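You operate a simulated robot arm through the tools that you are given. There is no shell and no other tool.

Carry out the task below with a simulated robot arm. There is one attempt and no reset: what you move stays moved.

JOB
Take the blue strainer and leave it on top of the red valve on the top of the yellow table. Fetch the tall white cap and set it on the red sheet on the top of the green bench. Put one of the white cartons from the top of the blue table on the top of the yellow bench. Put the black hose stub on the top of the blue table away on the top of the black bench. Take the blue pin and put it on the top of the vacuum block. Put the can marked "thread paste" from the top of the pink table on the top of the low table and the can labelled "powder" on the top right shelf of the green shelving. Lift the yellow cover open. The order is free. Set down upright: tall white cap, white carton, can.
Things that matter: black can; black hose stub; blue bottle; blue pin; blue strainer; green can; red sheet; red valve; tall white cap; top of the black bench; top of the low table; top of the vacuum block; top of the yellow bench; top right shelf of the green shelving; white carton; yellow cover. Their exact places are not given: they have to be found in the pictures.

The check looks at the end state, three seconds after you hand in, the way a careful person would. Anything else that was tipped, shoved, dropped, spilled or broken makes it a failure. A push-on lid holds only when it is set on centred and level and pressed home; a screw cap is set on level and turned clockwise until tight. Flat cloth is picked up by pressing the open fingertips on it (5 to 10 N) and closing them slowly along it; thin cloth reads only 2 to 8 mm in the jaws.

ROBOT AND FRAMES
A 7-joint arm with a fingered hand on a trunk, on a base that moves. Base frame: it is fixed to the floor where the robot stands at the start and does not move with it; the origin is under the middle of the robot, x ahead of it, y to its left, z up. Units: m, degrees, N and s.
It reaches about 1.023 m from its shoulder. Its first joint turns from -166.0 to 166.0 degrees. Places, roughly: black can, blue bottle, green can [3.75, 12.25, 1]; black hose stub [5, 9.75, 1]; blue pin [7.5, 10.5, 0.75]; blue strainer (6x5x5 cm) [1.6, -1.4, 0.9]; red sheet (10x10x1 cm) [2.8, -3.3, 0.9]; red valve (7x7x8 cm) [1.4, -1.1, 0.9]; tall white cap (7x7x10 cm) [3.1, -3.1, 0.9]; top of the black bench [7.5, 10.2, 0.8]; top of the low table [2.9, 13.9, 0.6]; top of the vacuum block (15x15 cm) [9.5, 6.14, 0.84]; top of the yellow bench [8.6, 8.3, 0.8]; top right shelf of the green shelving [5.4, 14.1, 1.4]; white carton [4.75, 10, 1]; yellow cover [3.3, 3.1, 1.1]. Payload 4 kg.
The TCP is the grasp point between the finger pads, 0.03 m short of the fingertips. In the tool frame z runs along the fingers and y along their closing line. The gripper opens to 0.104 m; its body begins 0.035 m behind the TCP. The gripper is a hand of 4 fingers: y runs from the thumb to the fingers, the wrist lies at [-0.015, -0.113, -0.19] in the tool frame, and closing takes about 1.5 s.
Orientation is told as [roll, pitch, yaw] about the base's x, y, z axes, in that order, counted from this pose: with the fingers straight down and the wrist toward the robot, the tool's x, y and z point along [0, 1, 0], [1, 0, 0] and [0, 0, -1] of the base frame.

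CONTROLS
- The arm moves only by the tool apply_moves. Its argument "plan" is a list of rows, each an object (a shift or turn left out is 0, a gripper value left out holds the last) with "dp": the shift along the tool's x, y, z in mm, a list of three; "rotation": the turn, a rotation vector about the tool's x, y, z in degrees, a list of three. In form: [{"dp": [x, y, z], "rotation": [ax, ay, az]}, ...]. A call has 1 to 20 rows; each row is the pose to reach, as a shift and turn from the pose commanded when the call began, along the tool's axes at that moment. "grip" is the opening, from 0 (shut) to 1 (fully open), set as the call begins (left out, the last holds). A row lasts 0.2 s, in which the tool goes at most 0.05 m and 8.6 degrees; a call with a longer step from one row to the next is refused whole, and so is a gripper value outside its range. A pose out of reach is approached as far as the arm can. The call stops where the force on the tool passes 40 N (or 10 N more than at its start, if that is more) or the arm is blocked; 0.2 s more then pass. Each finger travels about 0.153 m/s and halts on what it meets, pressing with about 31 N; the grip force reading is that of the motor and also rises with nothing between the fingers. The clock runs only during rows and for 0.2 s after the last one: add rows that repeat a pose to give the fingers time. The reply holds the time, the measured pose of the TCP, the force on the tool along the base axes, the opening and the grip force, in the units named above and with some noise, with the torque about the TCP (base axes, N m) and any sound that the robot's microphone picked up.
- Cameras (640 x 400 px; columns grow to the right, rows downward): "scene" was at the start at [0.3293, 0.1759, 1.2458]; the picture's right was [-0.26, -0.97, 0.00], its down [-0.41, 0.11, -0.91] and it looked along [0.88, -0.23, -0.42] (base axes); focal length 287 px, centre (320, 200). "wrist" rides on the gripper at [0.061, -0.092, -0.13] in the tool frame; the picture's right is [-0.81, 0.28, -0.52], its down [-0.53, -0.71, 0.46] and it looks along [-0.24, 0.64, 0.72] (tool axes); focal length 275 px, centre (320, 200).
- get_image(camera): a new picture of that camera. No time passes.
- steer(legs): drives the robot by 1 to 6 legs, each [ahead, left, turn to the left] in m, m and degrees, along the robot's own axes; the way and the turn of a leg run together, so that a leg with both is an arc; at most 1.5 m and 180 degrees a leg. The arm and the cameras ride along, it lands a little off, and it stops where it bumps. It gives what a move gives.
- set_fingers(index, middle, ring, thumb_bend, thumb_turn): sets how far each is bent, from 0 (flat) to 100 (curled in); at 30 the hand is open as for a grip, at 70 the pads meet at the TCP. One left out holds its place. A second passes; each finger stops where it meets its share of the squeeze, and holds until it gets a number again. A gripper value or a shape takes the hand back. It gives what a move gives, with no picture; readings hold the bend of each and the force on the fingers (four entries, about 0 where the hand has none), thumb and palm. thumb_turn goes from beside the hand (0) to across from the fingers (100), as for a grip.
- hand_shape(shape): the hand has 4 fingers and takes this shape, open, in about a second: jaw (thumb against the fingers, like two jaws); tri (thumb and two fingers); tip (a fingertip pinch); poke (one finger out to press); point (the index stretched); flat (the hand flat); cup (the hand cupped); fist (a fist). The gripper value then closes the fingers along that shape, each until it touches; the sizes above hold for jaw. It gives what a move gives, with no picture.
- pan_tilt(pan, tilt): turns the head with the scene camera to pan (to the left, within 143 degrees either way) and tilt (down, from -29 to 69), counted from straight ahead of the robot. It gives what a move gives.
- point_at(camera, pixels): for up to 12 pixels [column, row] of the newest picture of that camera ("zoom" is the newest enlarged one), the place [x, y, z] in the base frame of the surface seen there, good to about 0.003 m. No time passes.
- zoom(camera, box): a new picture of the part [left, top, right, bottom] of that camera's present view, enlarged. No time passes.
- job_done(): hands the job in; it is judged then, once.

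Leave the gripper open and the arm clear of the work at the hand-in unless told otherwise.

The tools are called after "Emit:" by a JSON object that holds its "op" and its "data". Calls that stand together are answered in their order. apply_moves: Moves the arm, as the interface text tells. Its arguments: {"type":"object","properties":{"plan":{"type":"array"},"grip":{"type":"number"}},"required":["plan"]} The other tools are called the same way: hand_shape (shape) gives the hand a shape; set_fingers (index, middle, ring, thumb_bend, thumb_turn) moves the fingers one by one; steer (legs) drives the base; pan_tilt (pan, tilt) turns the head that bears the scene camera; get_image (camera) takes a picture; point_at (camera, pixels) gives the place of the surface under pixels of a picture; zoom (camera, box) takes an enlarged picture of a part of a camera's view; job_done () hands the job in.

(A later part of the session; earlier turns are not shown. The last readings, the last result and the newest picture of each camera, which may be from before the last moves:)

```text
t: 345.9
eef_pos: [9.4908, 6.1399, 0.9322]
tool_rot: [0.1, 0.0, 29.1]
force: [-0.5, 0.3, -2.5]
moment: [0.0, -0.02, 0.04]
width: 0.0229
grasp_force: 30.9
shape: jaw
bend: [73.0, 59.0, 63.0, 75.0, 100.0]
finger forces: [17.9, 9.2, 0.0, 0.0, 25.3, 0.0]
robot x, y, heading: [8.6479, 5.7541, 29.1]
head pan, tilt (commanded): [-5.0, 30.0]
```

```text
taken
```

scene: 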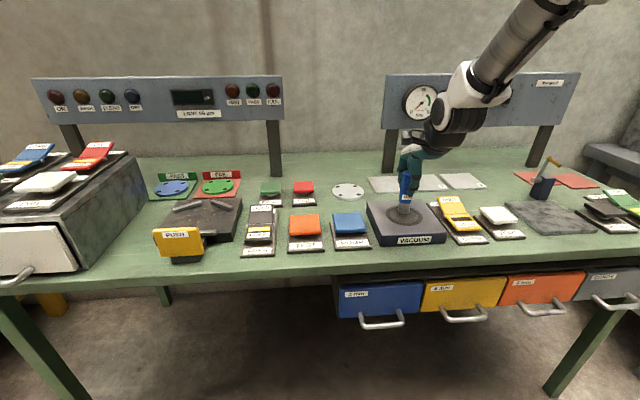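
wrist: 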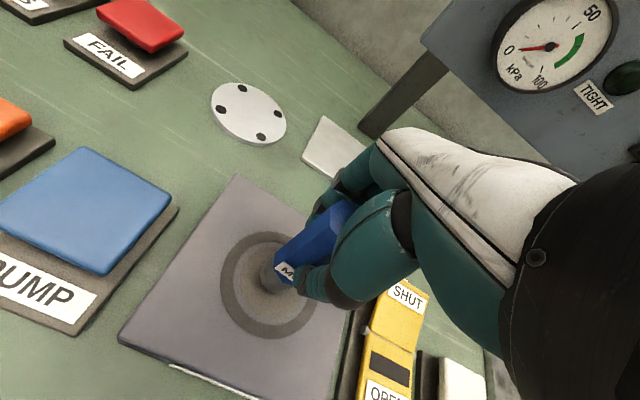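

The pin is above the ring's centre. I lower in small steps to contact.

Emit:
{"op": "apply_moves", "data": {"plan": [{"dp": [0, 0, 2]}, {"dp": [0, 0, 4]}, {"dp": [0, 0, 6]}, {"dp": [0, 0, 8]}, {"dp": [0, 0, 8]}]}}

```text
t: 347.1
eef_pos: [9.4907, 6.1404, 0.9238]
tool_rot: [0.1, 0.0, 29.1]
force: [-0.1, -0.8, -2.9]
moment: [0.0, 0.02, 0.0]
width: 0.0231
grasp_force: 30.8
shape: jaw
bend: [73.0, 59.0, 63.0, 75.0, 100.0]
finger forces: [17.9, 9.2, 0.1, 0.0, 25.3, 0.0]
robot x, y, heading: [8.6477, 5.7556, 29.3]
head pan, tilt (commanded): [-5.0, 30.0]
```

Emit:
{"op": "apply_moves", "data": {"plan": [{"dp": [0, 0, 1]}, {"dp": [0, 0, 2]}, {"dp": [0, 0, 2]}]}}

```text
t: 347.9
eef_pos: [9.4919, 6.1397, 0.9225]
tool_rot: [0.0, 0.0, 29.1]
force: [-0.7, -0.3, -2.3]
moment: [-0.02, -0.04, 0.0]
width: 0.0231
grasp_force: 31.4
shape: jaw
bend: [73.0, 59.0, 63.0, 75.0, 100.0]
finger forces: [17.8, 9.2, 0.0, 0.1, 25.4, 0.0]
robot x, y, heading: [8.6489, 5.7542, 29.2]
head pan, tilt (commanded): [-5.0, 30.0]
```

Emit:
{"op": "apply_moves", "data": {"plan": [{"dp": [0, 0, 1]}, {"dp": [0, 0, 2]}, {"dp": [0, 0, 2]}]}}

```text
t: 348.7
eef_pos: [9.4906, 6.1402, 0.9187]
tool_rot: [0.0, 0.1, 29.1]
force: [-0.9, -0.2, -2.1]
moment: [0.02, 0.03, 0.0]
width: 0.0229
grasp_force: 31.1
shape: jaw
bend: [73.0, 59.0, 63.0, 75.0, 100.0]
finger forces: [17.9, 9.2, 0.1, 0.0, 25.4, 0.0]
robot x, y, heading: [8.6466, 5.7534, 29.1]
head pan, tilt (commanded): [-5.0, 30.0]
```

Emit:
{"op": "zoom", "data": {"camera": "scene", "box": [350, 150, 470, 260]}}

Emit:
{"op": "zoom", "data": {"camera": "wrist", "box": [200, 200, 360, 340]}}

```text
3.64 times, centred on (410, 205) of scene
```

zoom: 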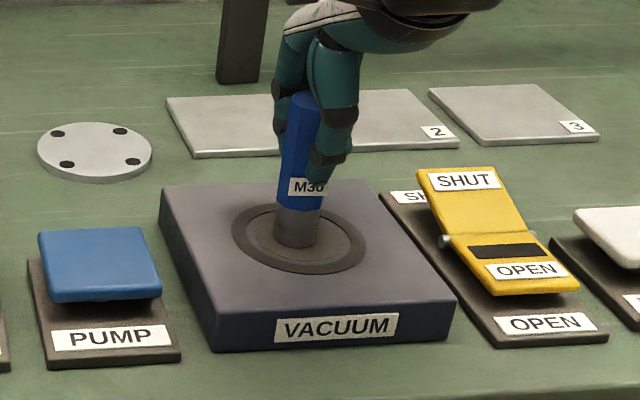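

```text
2.86 times, centred on (280, 270) of wrist
```

zoom: 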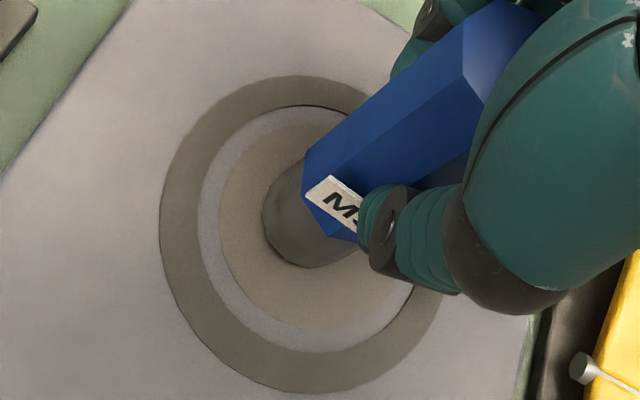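

Very close. I keep stepping down by 1 mm.

Emit:
{"op": "apply_moves", "data": {"plan": [{"dp": [0, 0, 0.7]}, {"dp": [0, 0, 1.4]}, {"dp": [0, 0, 1.4]}]}}

```text
t: 349.5
eef_pos: [9.4918, 6.1401, 0.9191]
tool_rot: [0.0, -0.1, 29.1]
force: [-0.2, -0.6, 1.4]
moment: [0.03, -0.04, 0.02]
width: 0.0228
grasp_force: 31.4
shape: jaw
bend: [74.0, 59.0, 63.0, 75.0, 100.0]
finger forces: [17.8, 9.3, 0.1, 0.1, 26.3, 0.0]
robot x, y, heading: [8.6505, 5.7536, 28.8]
head pan, tilt (commanded): [-5.0, 30.0]
```

Emit:
{"op": "apply_moves", "data": {"plan": [{"dp": [0, 0, 0.7]}, {"dp": [0, 0, 0.7]}]}}

Emit:
{"op": "apply_moves", "data": {"plan": [{"dp": [0, 0, 0]}, {"dp": [0, 0, 0]}, {"dp": [0, 0, 0]}], "grip": 0.4}}

Emit:
{"op": "zoom", "data": {"camera": "scene", "box": [350, 150, 470, 260]}}

```text
t: 350.1
eef_pos: [9.4901, 6.1404, 0.9185]
tool_rot: [0.0, 0.0, 29.1]
force: [-2.0, -0.7, 7.8]
moment: [0.01, -0.02, 0.04]
width: 0.0233
grasp_force: 30.8
shape: jaw
bend: [74.0, 59.0, 63.0, 75.0, 100.0]
finger forces: [17.8, 9.6, 0.1, 0.1, 27.7, 0.0]
robot x, y, heading: [8.6472, 5.7552, 29.0]
head pan, tilt (commanded): [-5.0, 30.0]
```

```text
t: 350.9
eef_pos: [9.4904, 6.1396, 0.9183]
tool_rot: [0.0, 0.1, 29.2]
force: [0.3, 0.0, 0.4]
moment: [0.01, 0.04, -0.02]
width: 0.0411
grasp_force: 0.1
shape: jaw
bend: [74.0, 49.0, 46.0, 73.0, 100.0]
finger forces: [0.0, 0.1, 0.0, 0.1, 0.0, 0.1]
robot x, y, heading: [8.649, 5.7567, 29.2]
head pan, tilt (commanded): [-5.0, 30.0]
```

```text
3.64 times, centred on (410, 205) of scene
```

zoom: 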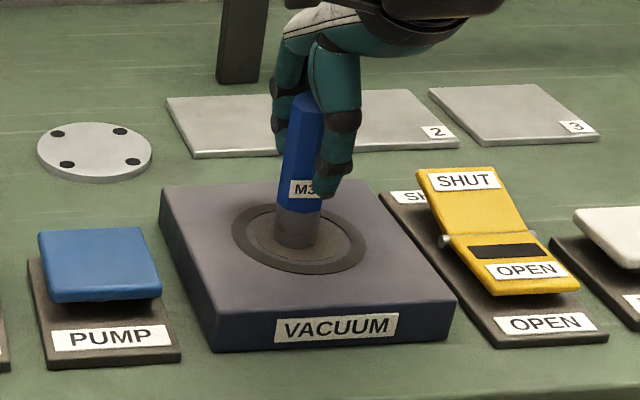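

The pin stands on the block. I open fully and lift away.

Emit:
{"op": "apply_moves", "data": {"plan": [{"dp": [0, 0, 0]}, {"dp": [0, 0, 0]}, {"dp": [0, 0, 0]}, {"dp": [0, 0, 0]}, {"dp": [0, 0, -15]}, {"dp": [0, 0, -50]}, {"dp": [0, 0, -95]}, {"dp": [0, 0, -140]}, {"dp": [0, 0, -185]}, {"dp": [0, 0, -210]}, {"dp": [10, -40, -210]}, {"dp": [30, -85, -210]}, {"dp": [60, -120, -210]}, {"dp": [90, -150, -210]}, {"dp": [120, -180, -210]}, {"dp": [120, -180, -210]}], "grip": 1}}

Emit:
{"op": "get_image", "data": {"camera": "scene"}}

```text
t: 354.3
eef_pos: [9.276, 6.1566, 1.129]
tool_rot: [0.0, 0.0, 29.1]
force: [0.4, 0.6, -0.4]
moment: [0.01, 0.0, 0.02]
width: 0.104
grasp_force: 0.1
shape: jaw
bend: [30.0, 30.0, 30.0, 30.0, 98.0]
finger forces: [0.1, 0.0, 0.1, 0.0, 0.0, 0.0]
robot x, y, heading: [8.6504, 5.7526, 28.9]
head pan, tilt (commanded): [-5.0, 30.0]
```

```text
taken
```

scene: 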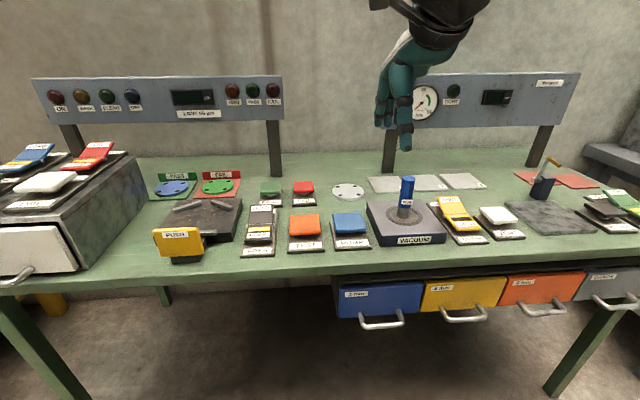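

The blue pin stands on the vacuum block. On my way back I stop at the yellow bench (n≈3) to look for free space for the carton.

Emit:
{"op": "steer", "data": {"legs": [[0, 1.2, 0], [0, 1.2, 0]]}}

Emit:
{"op": "pan_tilt", "data": {"pan": 0, "tilt": 25}}

Emit:
{"op": "get_image", "data": {"camera": "scene"}}

```text
t: 366.1
eef_pos: [8.1271, 8.2617, 1.128]
tool_rot: [0.0, 0.0, 28.0]
force: [0.4, -0.7, 0.2]
moment: [-0.01, 0.03, 0.0]
width: 0.104
grasp_force: 0.1
shape: jaw
bend: [30.0, 30.0, 30.0, 30.0, 98.0]
finger forces: [0.1, 0.0, 0.0, 0.0, 0.1, 0.0]
robot x, y, heading: [7.4921, 7.8706, 28.1]
head pan, tilt (commanded): [-5.0, 30.0]
```

```text
t: 366.8
eef_pos: [8.1268, 8.2632, 1.1279]
tool_rot: [0.0, 0.1, 28.0]
force: [0.3, -0.7, -0.3]
moment: [0.01, -0.02, 0.0]
width: 0.1039
grasp_force: 0.0
shape: jaw
bend: [30.0, 30.0, 30.0, 30.0, 98.0]
finger forces: [0.0, 0.0, 0.1, 0.1, 0.0, 0.1]
robot x, y, heading: [7.4921, 7.872, 27.7]
head pan, tilt (commanded): [0.0, 25.0]
```

```text
taken
```

scene: 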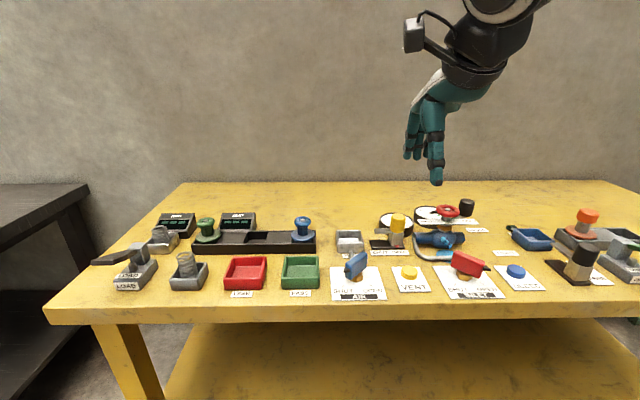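

The yellow bench has a free strip at the back, around (330,203). I read it.

Emit:
{"op": "point_at", "data": {"camera": "scene", "pixels": [[330, 205], [330, 215], [340, 195], [330, 186], [302, 222], [255, 235], [350, 232], [390, 218], [400, 305], [200, 308], [360, 200], [290, 200]]}}

Emit:
{"op": "zoom", "data": {"camera": "scene", "box": [150, 170, 400, 310]}}

```text
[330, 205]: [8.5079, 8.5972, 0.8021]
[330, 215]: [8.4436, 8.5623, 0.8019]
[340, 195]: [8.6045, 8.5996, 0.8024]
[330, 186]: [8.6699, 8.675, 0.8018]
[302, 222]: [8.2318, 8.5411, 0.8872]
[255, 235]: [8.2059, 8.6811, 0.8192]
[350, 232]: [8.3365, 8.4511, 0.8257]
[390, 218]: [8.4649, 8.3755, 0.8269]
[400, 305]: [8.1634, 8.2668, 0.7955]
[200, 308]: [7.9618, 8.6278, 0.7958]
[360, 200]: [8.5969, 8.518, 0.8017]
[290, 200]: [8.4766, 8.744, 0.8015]
```

```text
2.56 times, centred on (275, 240) of scene
```

zoom: 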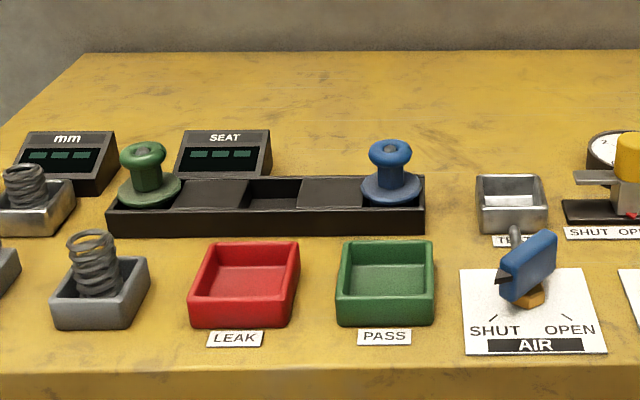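

Target for the carton: about (8.51,8.60), behind the tray. I now go back to the blue table aisle and turn to face it.

Emit:
{"op": "steer", "data": {"legs": [[0, 1.48, 1.3], [0, 1.48, 0], [0, 0, 90], [0, 0, 90]]}}

Emit:
{"op": "pan_tilt", "data": {"pan": -5, "tilt": 25}}

Emit:
{"op": "get_image", "data": {"camera": "scene"}}

```text
t: 388.7
eef_pos: [5.4467, 10.0696, 1.1289]
tool_rot: [0.1, 0.0, -150.8]
force: [0.4, -0.4, 0.0]
moment: [-0.01, -0.01, 0.01]
width: 0.1038
grasp_force: 0.2
shape: jaw
bend: [30.0, 30.0, 30.0, 30.0, 98.0]
finger forces: [0.1, 0.0, 0.0, 0.0, 0.0, 0.0]
robot x, y, heading: [6.0775, 10.4751, -150.6]
head pan, tilt (commanded): [0.0, 25.0]
```

```text
t: 389.4
eef_pos: [5.4464, 10.0707, 1.1285]
tool_rot: [0.0, 0.0, -150.8]
force: [0.8, -0.6, 0.1]
moment: [0.02, 0.0, 0.03]
width: 0.1035
grasp_force: 0.1
shape: jaw
bend: [30.0, 30.0, 30.0, 30.0, 98.0]
finger forces: [0.0, 0.0, 0.0, 0.0, 0.1, 0.0]
robot x, y, heading: [6.0738, 10.4741, -150.8]
head pan, tilt (commanded): [-5.0, 25.0]
```

```text
taken
```

scene: 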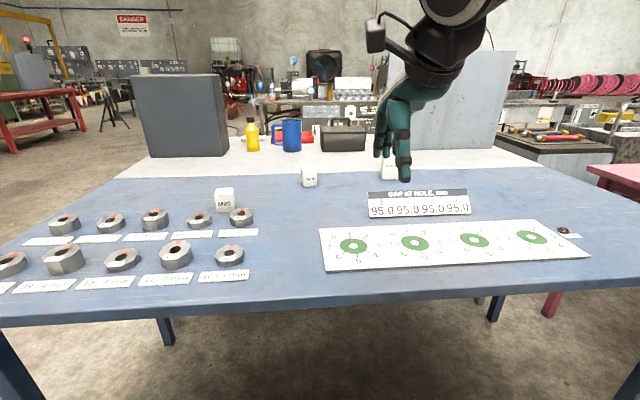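

I move 0.28 m closer to the table.

Emit:
{"op": "steer", "data": {"legs": [[0.28, -0.05, 0]]}}

Emit:
{"op": "get_image", "data": {"camera": "wrist"}}

Emit:
{"op": "get_image", "data": {"camera": "scene"}}

```text
t: 391.4
eef_pos: [5.1774, 9.9778, 1.1279]
tool_rot: [0.0, 0.1, -150.8]
force: [-0.5, 0.5, -0.3]
moment: [0.01, -0.01, 0.02]
width: 0.104
grasp_force: 0.0
shape: jaw
bend: [30.0, 30.0, 30.0, 30.0, 98.0]
finger forces: [0.0, 0.0, 0.0, 0.1, 0.0, 0.1]
robot x, y, heading: [5.8046, 10.3807, -150.8]
head pan, tilt (commanded): [-5.0, 25.0]
```

```text
taken
```

wrist: 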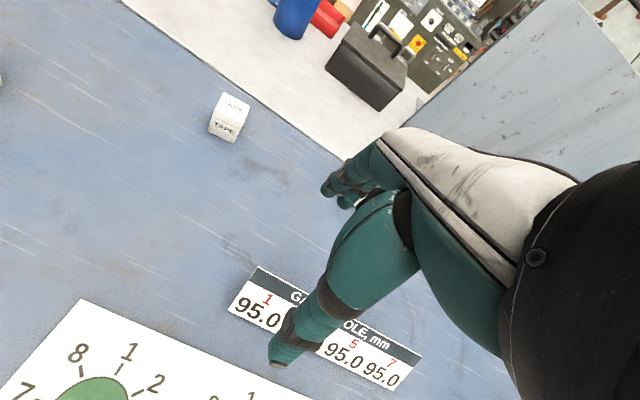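

```text
taken
```

scene: 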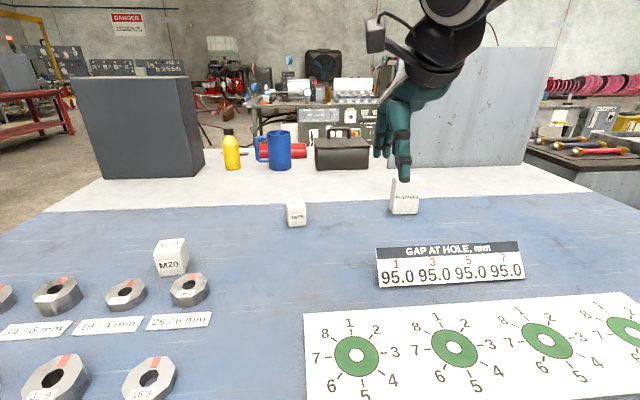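

I zoom on the PLASTERS carton to find its orientation.

Emit:
{"op": "zoom", "data": {"camera": "scene", "box": [370, 160, 440, 225]}}

Emit:
{"op": "point_at", "data": {"camera": "zoom", "pixels": [[200, 300], [230, 300], [300, 300], [380, 300], [420, 300], [200, 420], [230, 430], [300, 430], [380, 425], [420, 420], [180, 450], [300, 470]]}}

```text
6.15 times, centred on (405, 192) of scene
```

zoom: 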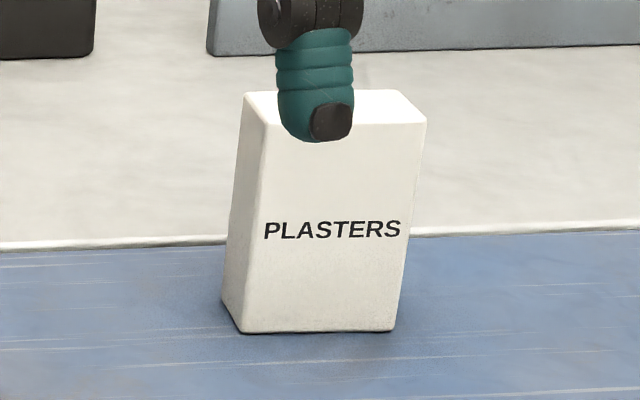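

```text
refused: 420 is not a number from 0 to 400
```

Emit:
{"op": "point_at", "data": {"camera": "zoom", "pixels": [[245, 320], [320, 325], [390, 325], [240, 200], [320, 180], [410, 200], [262, 120], [420, 118], [250, 95], [400, 95], [232, 280], [228, 295]]}}

```text
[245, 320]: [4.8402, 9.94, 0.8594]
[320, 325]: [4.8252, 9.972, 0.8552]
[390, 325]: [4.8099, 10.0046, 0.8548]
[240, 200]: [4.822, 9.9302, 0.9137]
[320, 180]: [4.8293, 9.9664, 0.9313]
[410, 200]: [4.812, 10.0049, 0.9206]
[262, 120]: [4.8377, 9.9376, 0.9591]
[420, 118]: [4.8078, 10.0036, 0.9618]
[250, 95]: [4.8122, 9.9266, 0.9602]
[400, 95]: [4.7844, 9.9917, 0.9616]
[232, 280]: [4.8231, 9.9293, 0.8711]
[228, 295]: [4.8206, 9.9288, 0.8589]
```

Carton: front face normal at 25°, 71 mm wide, ~32 mm thick, centre ≈ (4.8105,9.965), top 0.961. I move above it with a 4° turn so the thumb and fingers take the thin sides.

Emit:
{"op": "apply_moves", "data": {"plan": [{"dp": [-21, 41, 0], "rotation": [0, 0, 1]}, {"dp": [-42, 82, 0], "rotation": [0, 0, 2]}, {"dp": [-63, 123, 0], "rotation": [0, 0, 3]}, {"dp": [-84, 164, 0], "rotation": [0, 0, 4.2]}, {"dp": [-105, 205, 0], "rotation": [0, 0, 4.2]}, {"dp": [-126, 246, 10], "rotation": [0, 0, 4.2]}, {"dp": [-147, 287, 20], "rotation": [0, 0, 4.2]}, {"dp": [-168, 327, 30], "rotation": [0, 0, 4.2]}, {"dp": [-168, 327, 60], "rotation": [0, 0, 4.2]}, {"dp": [-168, 327, 80], "rotation": [0, 0, 4.2]}, {"dp": [-168, 327, 80], "rotation": [0, 0, 4.2]}], "grip": 1}}

Emit:
{"op": "get_image", "data": {"camera": "wrist"}}

Emit:
{"op": "get_image", "data": {"camera": "scene"}}

```text
t: 393.8
eef_pos: [4.8077, 9.967, 1.049]
tool_rot: [0.0, 0.0, -155.1]
force: [-0.7, 0.3, 0.3]
moment: [0.0, 0.03, 0.05]
width: 0.1041
grasp_force: 0.0
shape: jaw
bend: [30.0, 30.0, 30.0, 30.0, 98.0]
finger forces: [0.0, 0.0, 0.1, 0.0, 0.0, 0.1]
robot x, y, heading: [5.8044, 10.3809, -150.8]
head pan, tilt (commanded): [-5.0, 25.0]
```

```text
taken
```

wrist: 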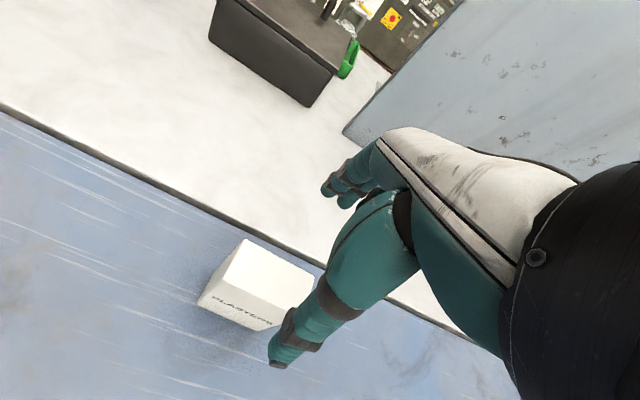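

```text
taken
```

scene: 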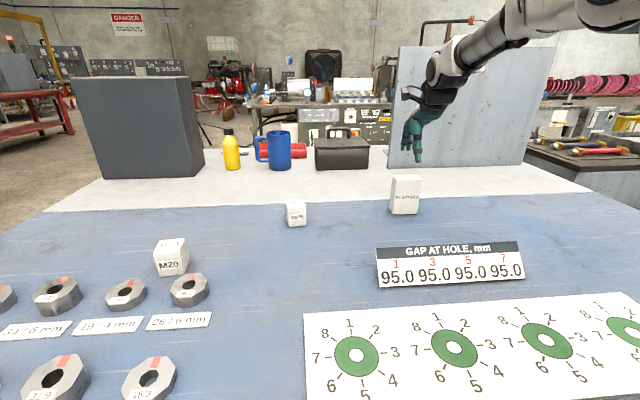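

I read the carton's top corners from the wrist view for centring.

Emit:
{"op": "zoom", "data": {"camera": "wrist", "box": [180, 220, 340, 340]}}

Emit:
{"op": "point_at", "data": {"camera": "zoom", "pixels": [[250, 78], [220, 140], [240, 200], [400, 310], [440, 300], [350, 150], [500, 200], [320, 190], [270, 120], [430, 260], [330, 260], [150, 240]]}}

```text
3.33 times, centred on (260, 280) of wrist
```

zoom: 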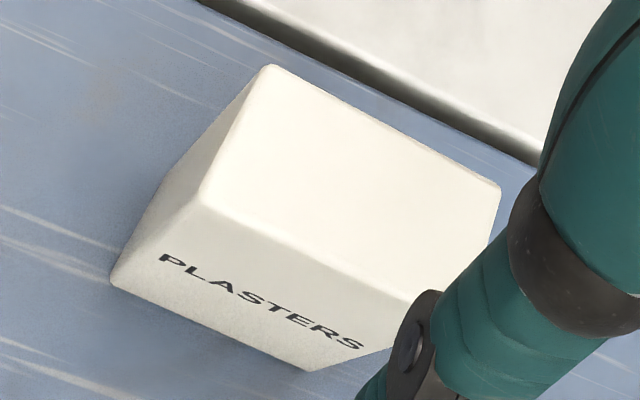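

```text
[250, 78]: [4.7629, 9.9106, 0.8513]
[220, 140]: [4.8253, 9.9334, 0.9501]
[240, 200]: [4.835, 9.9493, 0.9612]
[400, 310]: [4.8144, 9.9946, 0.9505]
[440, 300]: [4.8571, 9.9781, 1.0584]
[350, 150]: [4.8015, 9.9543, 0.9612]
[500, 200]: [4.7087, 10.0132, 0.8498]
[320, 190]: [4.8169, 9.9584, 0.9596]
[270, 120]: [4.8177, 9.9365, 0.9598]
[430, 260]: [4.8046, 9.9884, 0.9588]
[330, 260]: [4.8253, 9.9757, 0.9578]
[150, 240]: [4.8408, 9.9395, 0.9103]
```

Carton centre ≈ (4.8065,9.963), ~42 mm thick; TCP is within 4 mm. I descend to z≈0.94 and close.

Emit:
{"op": "apply_moves", "data": {"plan": [{"dp": [2, 1, 35]}, {"dp": [3, 1, 70]}, {"dp": [3, 1, 95]}, {"dp": [3, 1, 109]}, {"dp": [3, 1, 109]}]}}

Emit:
{"op": "zoom", "data": {"camera": "scene", "box": [360, 120, 460, 230]}}

Emit:
{"op": "apply_moves", "data": {"plan": [{"dp": [0, 0, 0]}, {"dp": [0, 0, 0]}, {"dp": [0, 0, 0]}, {"dp": [0, 0, 0]}, {"dp": [0, 0, 0]}, {"dp": [0, 0, 0]}, {"dp": [0, 0, 0]}, {"dp": [0, 0, 0]}], "grip": 0.15}}

Emit:
{"op": "zoom", "data": {"camera": "scene", "box": [360, 120, 460, 230]}}

```text
t: 395.0
eef_pos: [4.8082, 9.9627, 0.9386]
tool_rot: [0.0, -0.1, -155.1]
force: [-0.6, -0.6, 0.4]
moment: [0.0, 0.03, 0.0]
width: 0.1037
grasp_force: 0.1
shape: jaw
bend: [30.0, 30.0, 30.0, 30.0, 98.0]
finger forces: [0.1, 0.0, 0.1, 0.1, 0.1, 0.0]
robot x, y, heading: [5.804, 10.3802, -150.8]
head pan, tilt (commanded): [-5.0, 25.0]
```

```text
3.64 times, centred on (410, 175) of scene
```

zoom: 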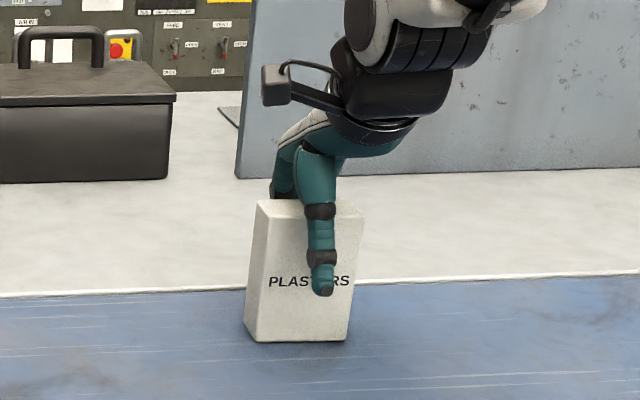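

```text
t: 396.8
eef_pos: [4.8087, 9.9628, 0.939]
tool_rot: [0.0, 0.0, -155.2]
force: [-0.8, 0.5, 0.7]
moment: [-0.02, -0.01, -0.05]
width: 0.0328
grasp_force: 31.0
shape: jaw
bend: [74.0, 53.0, 52.0, 73.0, 100.0]
finger forces: [17.0, 8.1, 3.8, 0.0, 28.9, 0.1]
robot x, y, heading: [5.8051, 10.3792, -150.8]
head pan, tilt (commanded): [-5.0, 25.0]
```

```text
3.64 times, centred on (410, 175) of scene
```

zoom: 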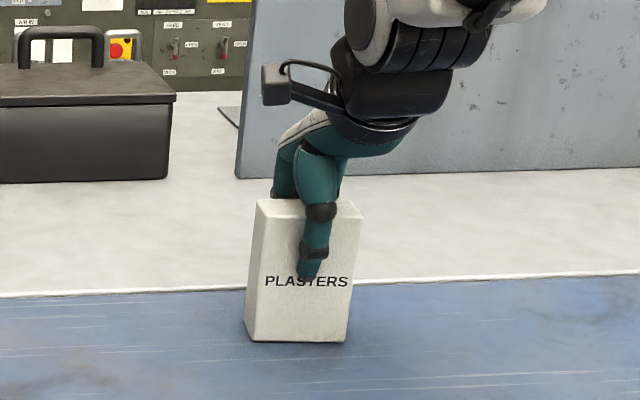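

Gripped. I lift 100 mm and check, then retract.

Emit:
{"op": "apply_moves", "data": {"plan": [{"dp": [0, 0, -12]}, {"dp": [0, 0, -35]}, {"dp": [0, 0, -70]}, {"dp": [0, 0, -105]}, {"dp": [0, -30, -115]}, {"dp": [0, -70, -125]}, {"dp": [15, -110, -140]}, {"dp": [35, -150, -155]}, {"dp": [55, -190, -170]}, {"dp": [75, -230, -185]}, {"dp": [95, -265, -200]}, {"dp": [115, -300, -210]}, {"dp": [115, -300, -210]}]}}

Emit:
{"op": "get_image", "data": {"camera": "wrist"}}

Emit:
{"op": "get_image", "data": {"camera": "scene"}}

```text
t: 399.6
eef_pos: [5.1316, 9.9853, 1.1493]
tool_rot: [0.0, 0.0, -155.1]
force: [-0.3, -0.9, -1.0]
moment: [0.06, -0.01, -0.03]
width: 0.0328
grasp_force: 30.8
shape: jaw
bend: [74.0, 53.0, 52.0, 73.0, 100.0]
finger forces: [17.1, 8.0, 3.9, 0.0, 29.0, 0.1]
robot x, y, heading: [5.8054, 10.3829, -151.1]
head pan, tilt (commanded): [-5.0, 25.0]
```

```text
taken
```

wrist: 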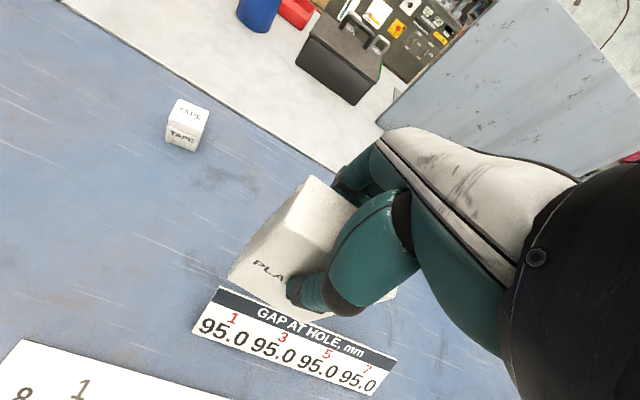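

```text
taken
```

scene: 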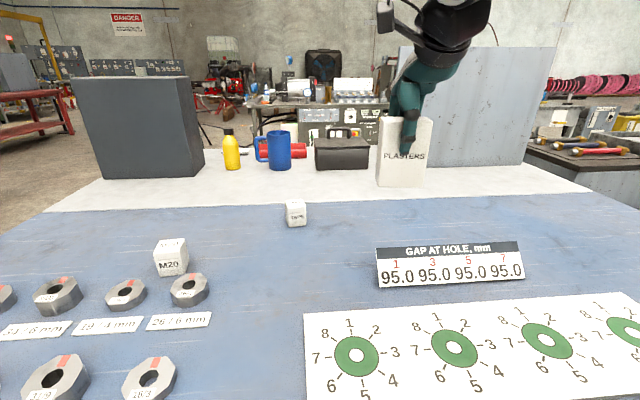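

The carton is held upright. I back off, turn 180°, and strafe right 2.85 m to the yellow bench.

Emit:
{"op": "steer", "data": {"legs": [[-0.27, 0, 0], [0, 0, -90], [0, 0, -90], [0, -1.43, 0], [0, -1.42, 0]]}}

Emit:
{"op": "pan_tilt", "data": {"pan": -5, "tilt": 25}}

Emit:
{"op": "get_image", "data": {"camera": "scene"}}

```text
t: 422.5
eef_pos: [8.0666, 8.3908, 1.1496]
tool_rot: [0.0, 0.0, 23.8]
force: [-0.9, 0.4, -0.6]
moment: [-0.01, 0.05, 0.02]
width: 0.0322
grasp_force: 30.8
shape: jaw
bend: [74.0, 53.0, 52.0, 74.0, 100.0]
finger forces: [16.7, 7.9, 3.9, 0.1, 28.2, 0.0]
robot x, y, heading: [7.3834, 8.0047, 28.2]
head pan, tilt (commanded): [-5.0, 25.0]
```

```text
t: 423.1
eef_pos: [8.0671, 8.3915, 1.1493]
tool_rot: [0.0, 0.0, 23.8]
force: [-0.2, 0.4, -1.2]
moment: [-0.04, -0.03, 0.01]
width: 0.0322
grasp_force: 30.9
shape: jaw
bend: [74.0, 53.0, 52.0, 74.0, 100.0]
finger forces: [16.6, 7.8, 3.7, 0.1, 28.2, 0.0]
robot x, y, heading: [7.3867, 8.0059, 28.2]
head pan, tilt (commanded): [-5.0, 25.0]
```

```text
taken
```

scene: 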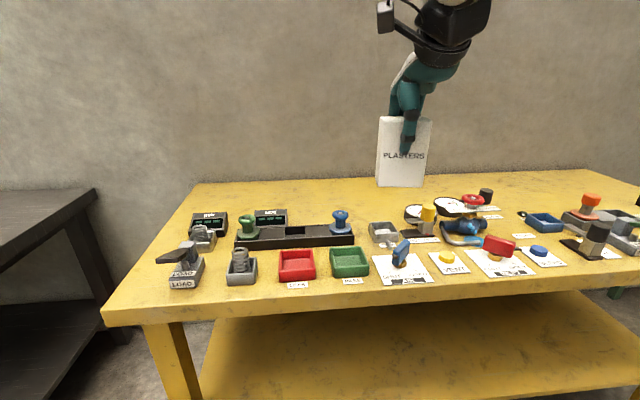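

I drive 0.32 m forward.

Emit:
{"op": "steer", "data": {"legs": [[0.32, 0, 0.8]]}}

Emit:
{"op": "get_image", "data": {"camera": "scene"}}

Emit:
{"op": "get_image", "data": {"camera": "wrist"}}

```text
t: 425.2
eef_pos: [8.3401, 8.5526, 1.1501]
tool_rot: [0.0, 0.0, 24.7]
force: [1.4, 0.1, -0.7]
moment: [-0.02, -0.04, -0.02]
width: 0.0324
grasp_force: 30.8
shape: jaw
bend: [74.0, 53.0, 52.0, 74.0, 100.0]
finger forces: [16.6, 7.8, 3.7, 0.1, 28.3, 0.1]
robot x, y, heading: [7.6653, 8.158, 29.0]
head pan, tilt (commanded): [-5.0, 25.0]
```

```text
taken
```

scene: 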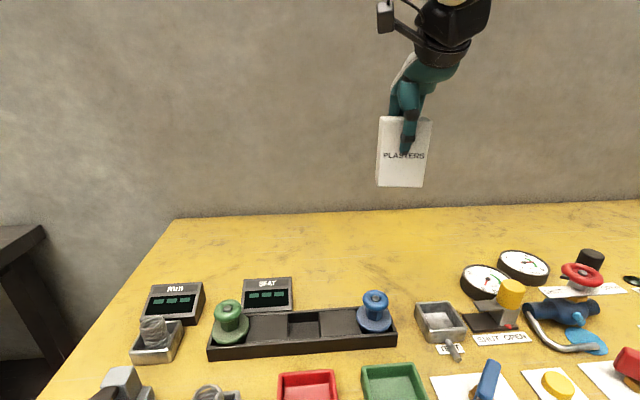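

```text
taken
```

wrist: 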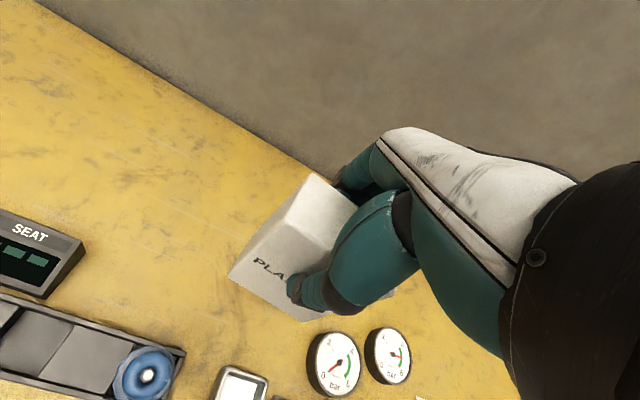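

The back strip is free. I confirm positions at (370,250), (400,250) and the wall.

Emit:
{"op": "point_at", "data": {"camera": "scene", "pixels": [[370, 250], [400, 250], [430, 250], [400, 225], [400, 214], [375, 295], [440, 310], [480, 270], [350, 235]]}}

```text
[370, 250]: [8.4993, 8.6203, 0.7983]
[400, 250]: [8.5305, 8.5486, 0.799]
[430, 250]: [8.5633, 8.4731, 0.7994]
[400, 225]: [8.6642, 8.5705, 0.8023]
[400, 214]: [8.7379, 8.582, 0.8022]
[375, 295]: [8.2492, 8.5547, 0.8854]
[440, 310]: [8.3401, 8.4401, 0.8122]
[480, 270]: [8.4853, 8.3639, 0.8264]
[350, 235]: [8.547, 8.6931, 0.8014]
```

I carry it to (8.51,8.59) and lower to about 1 cm above the bench.

Emit:
{"op": "apply_moves", "data": {"plan": [{"dp": [-9, 43, 0]}, {"dp": [-18, 86, 0]}, {"dp": [-28, 129, 0]}, {"dp": [-37, 170, 0]}, {"dp": [-37, 170, 45]}, {"dp": [-37, 170, 90]}, {"dp": [-37, 170, 135]}, {"dp": [-37, 170, 180]}, {"dp": [-37, 170, 215]}, {"dp": [-37, 170, 240]}, {"dp": [-37, 170, 250]}, {"dp": [-37, 170, 250]}]}}

Emit:
{"op": "apply_moves", "data": {"plan": [{"dp": [0, 0, 3]}, {"dp": [0, 0, 6]}, {"dp": [0, 0, 8]}, {"dp": [0, 0, 8]}]}}

Emit:
{"op": "get_image", "data": {"camera": "scene"}}

```text
t: 427.8
eef_pos: [8.5108, 8.5884, 0.9]
tool_rot: [0.1, 0.0, 24.7]
force: [-0.4, -0.2, -0.1]
moment: [-0.01, -0.02, 0.02]
width: 0.0323
grasp_force: 30.8
shape: jaw
bend: [74.0, 54.0, 53.0, 74.0, 100.0]
finger forces: [16.6, 7.8, 3.8, 0.0, 28.3, 0.0]
robot x, y, heading: [7.6652, 8.155, 28.9]
head pan, tilt (commanded): [-5.0, 25.0]
```

```text
t: 428.8
eef_pos: [8.5111, 8.589, 0.8911]
tool_rot: [0.0, 0.0, 24.7]
force: [0.0, -0.2, -0.6]
moment: [0.02, -0.01, 0.0]
width: 0.0323
grasp_force: 31.0
shape: jaw
bend: [74.0, 54.0, 53.0, 74.0, 100.0]
finger forces: [16.7, 7.8, 3.8, 0.0, 28.2, 0.0]
robot x, y, heading: [7.6682, 8.1575, 28.7]
head pan, tilt (commanded): [-5.0, 25.0]
```

```text
taken
```

scene: 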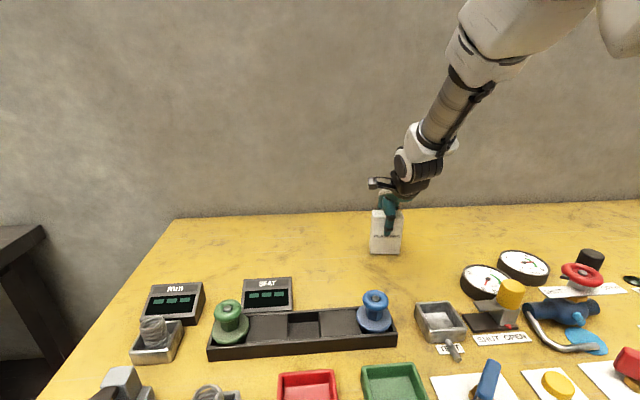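

Emit:
{"op": "apply_moves", "data": {"plan": [{"dp": [0, 0, 1]}, {"dp": [0, 0, 2]}, {"dp": [0, 0, 3]}, {"dp": [0, 0, 3]}]}}

```text
t: 429.8
eef_pos: [8.5108, 8.5903, 0.8882]
tool_rot: [-0.1, 0.0, 24.7]
force: [0.0, -0.3, 4.7]
moment: [-0.01, 0.01, -0.03]
width: 0.0323
grasp_force: 31.1
shape: jaw
bend: [74.0, 54.0, 53.0, 74.0, 100.0]
finger forces: [17.0, 8.0, 3.9, 0.0, 29.1, 0.0]
robot x, y, heading: [7.6662, 8.1607, 28.8]
head pan, tilt (commanded): [-5.0, 25.0]
```

Contact (5 N). I release slowly and lift away.

Emit:
{"op": "apply_moves", "data": {"plan": [{"dp": [0, 0, 0]}, {"dp": [0, 0, 0]}, {"dp": [0, 0, 0]}], "grip": 0.5}}

Emit:
{"op": "apply_moves", "data": {"plan": [{"dp": [0, 0, 0]}, {"dp": [0, 0, 0]}, {"dp": [0, 0, 0]}, {"dp": [0, 0, 0]}, {"dp": [0, 0, -20]}, {"dp": [0, 0, -60]}, {"dp": [0, 0, -105]}, {"dp": [0, 0, -150]}, {"dp": [0, 0, -195]}, {"dp": [0, 0, -235]}, {"dp": [20, -40, -240]}, {"dp": [40, -80, -240]}, {"dp": [60, -120, -240]}, {"dp": [80, -160, -240]}, {"dp": [90, -200, -240]}, {"dp": [90, -200, -240]}], "grip": 1}}

Emit:
{"op": "get_image", "data": {"camera": "scene"}}

```text
t: 430.6
eef_pos: [8.51, 8.5898, 0.8882]
tool_rot: [-0.1, 0.0, 24.8]
force: [0.1, 0.3, 0.0]
moment: [0.0, -0.02, 0.0]
width: 0.0516
grasp_force: 0.1
shape: jaw
bend: [74.0, 45.0, 41.0, 70.0, 100.0]
finger forces: [0.0, 0.0, 0.0, 0.0, 0.0, 0.0]
robot x, y, heading: [7.6654, 8.1582, 29.1]
head pan, tilt (commanded): [-5.0, 25.0]
```

```text
t: 434.0
eef_pos: [8.2901, 8.5876, 1.1272]
tool_rot: [-0.1, 0.0, 24.7]
force: [0.1, -0.1, -0.4]
moment: [-0.02, 0.01, 0.01]
width: 0.1039
grasp_force: 0.2
shape: jaw
bend: [30.0, 30.0, 30.0, 30.0, 98.0]
finger forces: [0.0, 0.0, 0.1, 0.0, 0.0, 0.0]
robot x, y, heading: [7.6628, 8.1602, 28.8]
head pan, tilt (commanded): [-5.0, 25.0]
```

```text
taken
```

scene: 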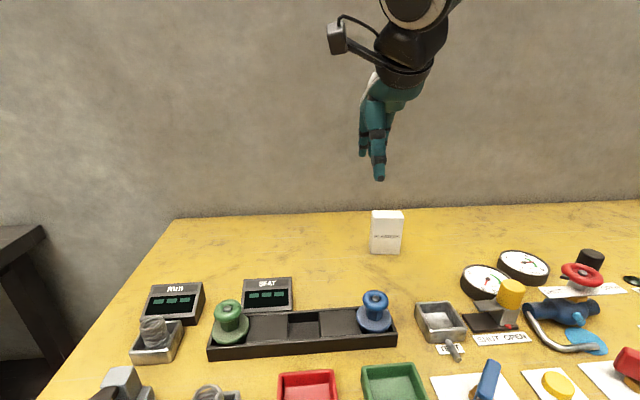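

The carton stands upright on the yellow bench. Next the pink table with the cans: I back off, turn around, and strafe along the aisle to n≈8.9.

Emit:
{"op": "steer", "data": {"legs": [[-0.3, 0, 0], [0, 0, 90], [0, 0, 90], [0, -1.4, 0], [0, -1.4, 0]]}}

Emit:
{"op": "pan_tilt", "data": {"pan": -60, "tilt": 15}}

Emit:
{"op": "get_image", "data": {"camera": "scene"}}

```text
t: 456.8
eef_pos: [5.4443, 10.0142, 1.1282]
tool_rot: [0.1, 0.0, -155.0]
force: [-0.4, 0.4, -0.3]
moment: [-0.03, 0.01, -0.02]
width: 0.1038
grasp_force: 0.0
shape: jaw
bend: [30.0, 30.0, 30.0, 30.0, 98.0]
finger forces: [0.1, 0.0, 0.0, 0.0, 0.0, 0.0]
robot x, y, heading: [6.0685, 10.4509, -150.6]
head pan, tilt (commanded): [-5.0, 25.0]
```

```text
t: 458.0
eef_pos: [5.4448, 10.0168, 1.1276]
tool_rot: [0.0, 0.0, -155.0]
force: [0.7, -0.1, -0.5]
moment: [0.0, -0.02, -0.01]
width: 0.1039
grasp_force: 0.1
shape: jaw
bend: [30.0, 30.0, 30.0, 30.0, 98.0]
finger forces: [0.1, 0.0, 0.0, 0.1, 0.0, 0.0]
robot x, y, heading: [6.0647, 10.4469, -150.8]
head pan, tilt (commanded): [-60.0, 15.0]
```

```text
taken
```

scene: 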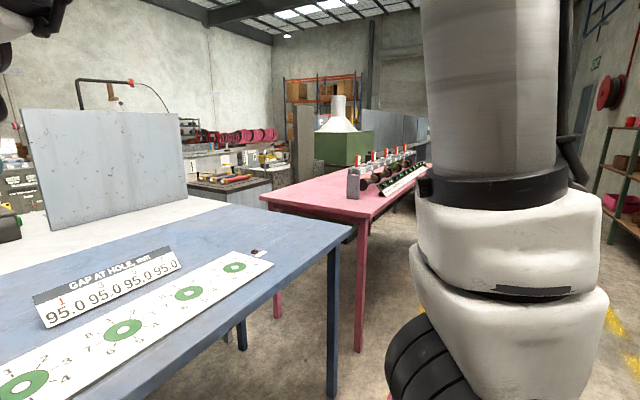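

I read the pink table's corner and leg.

Emit:
{"op": "point_at", "data": {"camera": "scene", "pixels": [[362, 216], [268, 200], [358, 345], [420, 185], [335, 390], [350, 225], [270, 260], [615, 240], [400, 190]]}}

Emit:
{"op": "steer", "data": {"legs": [[0, -1.4, 0]]}}

Emit:
{"op": "pan_tilt", "data": {"pan": -30, "tilt": 15}}

Emit:
{"op": "get_image", "data": {"camera": "scene"}}

```text
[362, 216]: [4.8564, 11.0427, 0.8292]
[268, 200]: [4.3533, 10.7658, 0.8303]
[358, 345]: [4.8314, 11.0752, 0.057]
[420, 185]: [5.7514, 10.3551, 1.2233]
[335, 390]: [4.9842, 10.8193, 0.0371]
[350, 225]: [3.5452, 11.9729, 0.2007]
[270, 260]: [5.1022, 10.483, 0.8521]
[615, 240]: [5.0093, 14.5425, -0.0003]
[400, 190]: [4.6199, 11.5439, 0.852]
```

```text
t: 465.0
eef_pos: [4.7657, 11.2313, 1.1278]
tool_rot: [0.0, 0.0, -155.0]
force: [0.3, 0.4, -0.4]
moment: [-0.01, 0.02, -0.03]
width: 0.1039
grasp_force: 0.1
shape: jaw
bend: [30.0, 30.0, 30.0, 30.0, 98.0]
finger forces: [0.1, 0.0, 0.0, 0.0, 0.0, 0.0]
robot x, y, heading: [5.3896, 11.6625, -150.8]
head pan, tilt (commanded): [-60.0, 15.0]
```

```text
t: 465.9
eef_pos: [4.766, 11.2311, 1.1271]
tool_rot: [0.1, 0.0, -155.0]
force: [0.2, 0.0, 0.0]
moment: [0.03, -0.01, 0.03]
width: 0.1037
grasp_force: 0.0
shape: jaw
bend: [30.0, 30.0, 30.0, 30.0, 98.0]
finger forces: [0.0, 0.1, 0.0, 0.0, 0.1, 0.0]
robot x, y, heading: [5.3892, 11.6626, -150.7]
head pan, tilt (commanded): [-30.0, 15.0]
```

```text
taken
```

scene: 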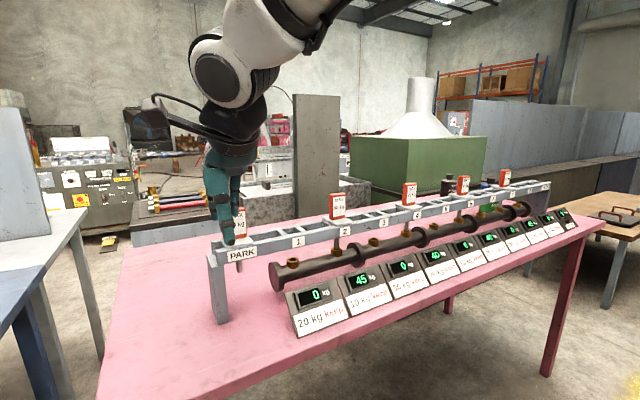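

The pink table carries a rail with displays; the cans are further along behind it. I zoom.

Emit:
{"op": "zoom", "data": {"camera": "scene", "box": [380, 140, 600, 270]}}

Emit:
{"op": "point_at", "data": {"camera": "scene", "pixels": [[447, 188], [488, 208], [410, 195], [465, 185], [500, 190], [530, 210], [440, 235], [590, 225], [550, 375], [240, 245], [480, 205], [430, 205]]}}

```text
2.91 times, centred on (490, 205) of scene
```

zoom: 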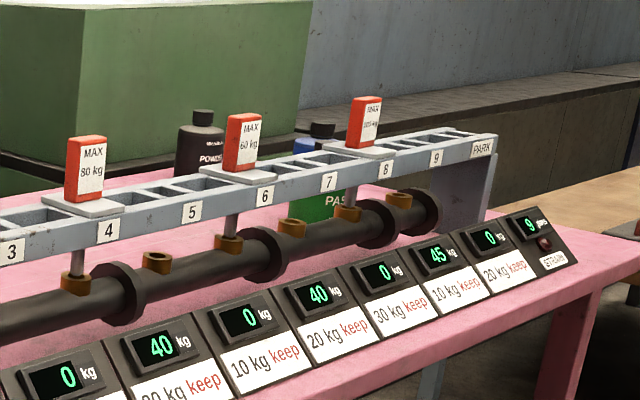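

```text
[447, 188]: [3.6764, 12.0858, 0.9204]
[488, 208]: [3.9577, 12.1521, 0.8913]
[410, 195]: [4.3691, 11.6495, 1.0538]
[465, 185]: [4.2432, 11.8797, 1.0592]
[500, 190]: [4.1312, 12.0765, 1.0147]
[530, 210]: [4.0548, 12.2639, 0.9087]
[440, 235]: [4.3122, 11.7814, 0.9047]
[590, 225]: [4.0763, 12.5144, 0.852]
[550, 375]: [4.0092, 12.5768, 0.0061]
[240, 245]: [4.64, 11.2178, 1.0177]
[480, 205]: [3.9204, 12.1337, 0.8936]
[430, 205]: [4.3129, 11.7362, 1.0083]
```

Black can reads "POW…", green can "…PAS…"; they stand near the table's far end, so I'll approach from that end. I go further along the aisle and look.

Emit:
{"op": "steer", "data": {"legs": [[0, -1.3, 0], [0, -0.7, 0]]}}

Emit:
{"op": "pan_tilt", "data": {"pan": 0, "tilt": 18}}

Emit:
{"op": "get_image", "data": {"camera": "scene"}}

Emit:
{"op": "pan_tilt", "data": {"pan": 50, "tilt": 18}}

Emit:
{"op": "get_image", "data": {"camera": "scene"}}

```text
t: 475.9
eef_pos: [3.782, 12.9639, 1.1271]
tool_rot: [-0.1, 0.0, -154.7]
force: [0.5, -0.6, 0.4]
moment: [0.02, -0.01, -0.03]
width: 0.104
grasp_force: 0.0
shape: jaw
bend: [30.0, 30.0, 30.0, 30.0, 98.0]
finger forces: [0.0, 0.0, 0.1, 0.0, 0.0, 0.0]
robot x, y, heading: [4.405, 13.4014, -150.6]
head pan, tilt (commanded): [-30.0, 15.0]
```

```text
t: 476.8
eef_pos: [3.7828, 12.9649, 1.1281]
tool_rot: [0.0, 0.1, -154.6]
force: [-0.2, -0.4, -0.5]
moment: [0.01, 0.02, 0.0]
width: 0.1037
grasp_force: 0.0
shape: jaw
bend: [30.0, 30.0, 30.0, 30.0, 98.0]
finger forces: [0.0, 0.0, 0.0, 0.1, 0.0, 0.0]
robot x, y, heading: [4.4032, 13.4008, -150.6]
head pan, tilt (commanded): [0.0, 18.0]
```

```text
taken
```

scene: 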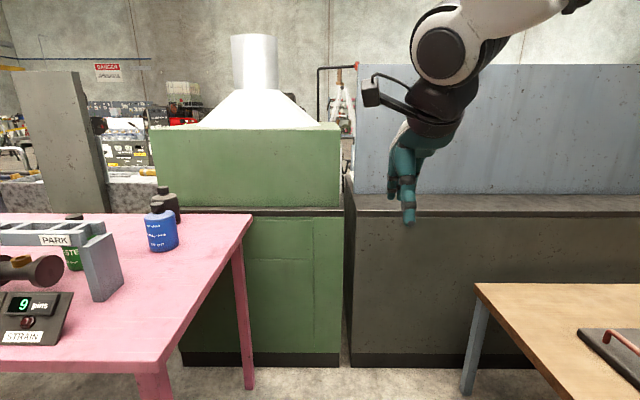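

```text
t: 478.0
eef_pos: [3.7821, 12.9646, 1.1272]
tool_rot: [-0.1, -0.1, -154.6]
force: [-0.4, 0.3, 0.3]
moment: [0.0, 0.0, 0.0]
width: 0.1038
grasp_force: 0.0
shape: jaw
bend: [30.0, 30.0, 30.0, 30.0, 98.0]
finger forces: [0.0, 0.0, 0.0, 0.0, 0.0, 0.0]
robot x, y, heading: [4.4022, 13.4026, -150.3]
head pan, tilt (commanded): [50.0, 18.0]
```

```text
taken
```

scene: 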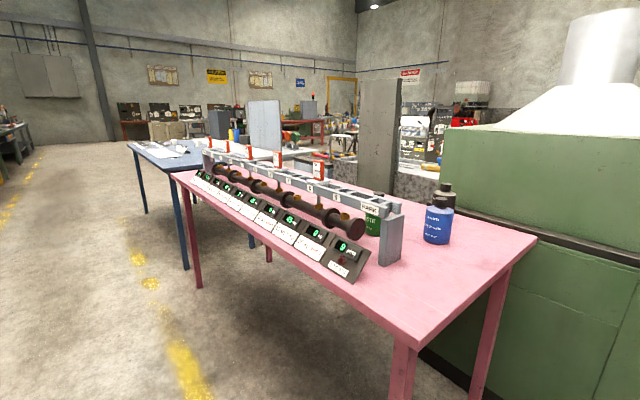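

I see the blue bottle, the black can behind it and the green can behind the rail end. I zoom to read the labels.

Emit:
{"op": "pan_tilt", "data": {"pan": 20, "tilt": 20}}

Emit:
{"op": "get_image", "data": {"camera": "scene"}}

Emit:
{"op": "zoom", "data": {"camera": "scene", "box": [180, 150, 360, 280]}}

```text
t: 478.9
eef_pos: [3.7818, 12.9646, 1.1281]
tool_rot: [-0.1, 0.0, -154.6]
force: [-0.2, 0.5, 0.0]
moment: [-0.01, 0.01, 0.02]
width: 0.1036
grasp_force: 0.0
shape: jaw
bend: [30.0, 30.0, 30.0, 30.0, 98.0]
finger forces: [0.1, 0.0, 0.0, 0.0, 0.1, 0.0]
robot x, y, heading: [4.4036, 13.401, -150.4]
head pan, tilt (commanded): [20.0, 20.0]
```

```text
taken
```

scene: 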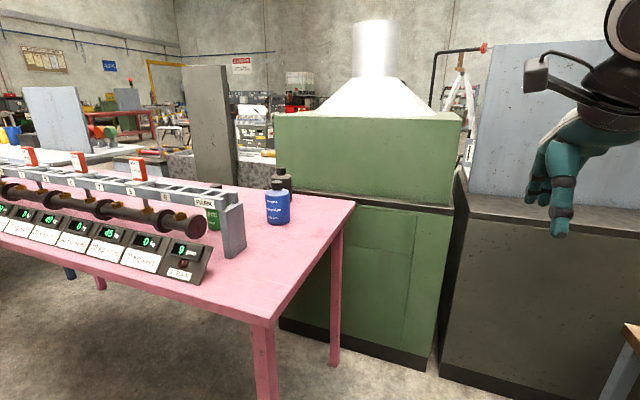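

```text
3.08 times, centred on (270, 215) of scene
```

zoom: 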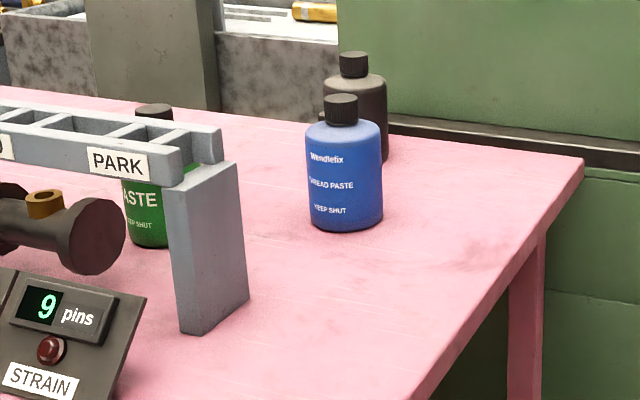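

The blue one reads "THREAD PASTE". I zoom further to check all three labels.

Emit:
{"op": "zoom", "data": {"camera": "scene", "box": [255, 160, 305, 230]}}

Emit:
{"op": "zoom", "data": {"camera": "scene", "box": [195, 175, 255, 240]}}

Emit:
{"op": "point_at", "data": {"camera": "scene", "pixels": [[277, 210], [277, 186], [285, 180], [212, 222], [213, 190], [235, 235], [355, 203], [270, 318], [330, 230], [290, 195], [620, 330], [440, 365]]}}

```text
5.71 times, centred on (280, 195) of scene
```

zoom: 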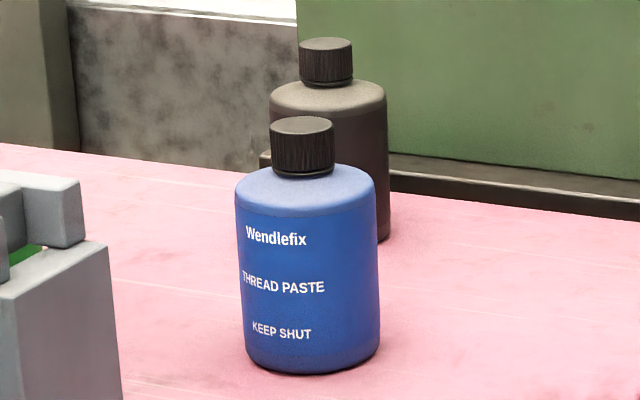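

```text
6.15 times, centred on (225, 208) of scene
```

zoom: 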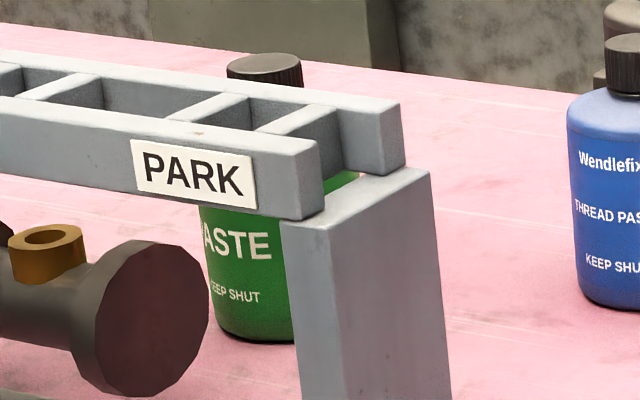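

```text
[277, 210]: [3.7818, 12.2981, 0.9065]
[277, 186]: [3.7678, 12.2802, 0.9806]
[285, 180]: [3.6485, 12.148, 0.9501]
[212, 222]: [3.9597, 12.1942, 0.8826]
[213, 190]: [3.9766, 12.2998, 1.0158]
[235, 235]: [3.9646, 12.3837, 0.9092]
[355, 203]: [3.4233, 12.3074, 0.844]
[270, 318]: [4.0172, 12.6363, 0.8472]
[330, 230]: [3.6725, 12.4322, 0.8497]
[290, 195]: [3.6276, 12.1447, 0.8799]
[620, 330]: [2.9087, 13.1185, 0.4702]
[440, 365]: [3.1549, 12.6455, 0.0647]
```

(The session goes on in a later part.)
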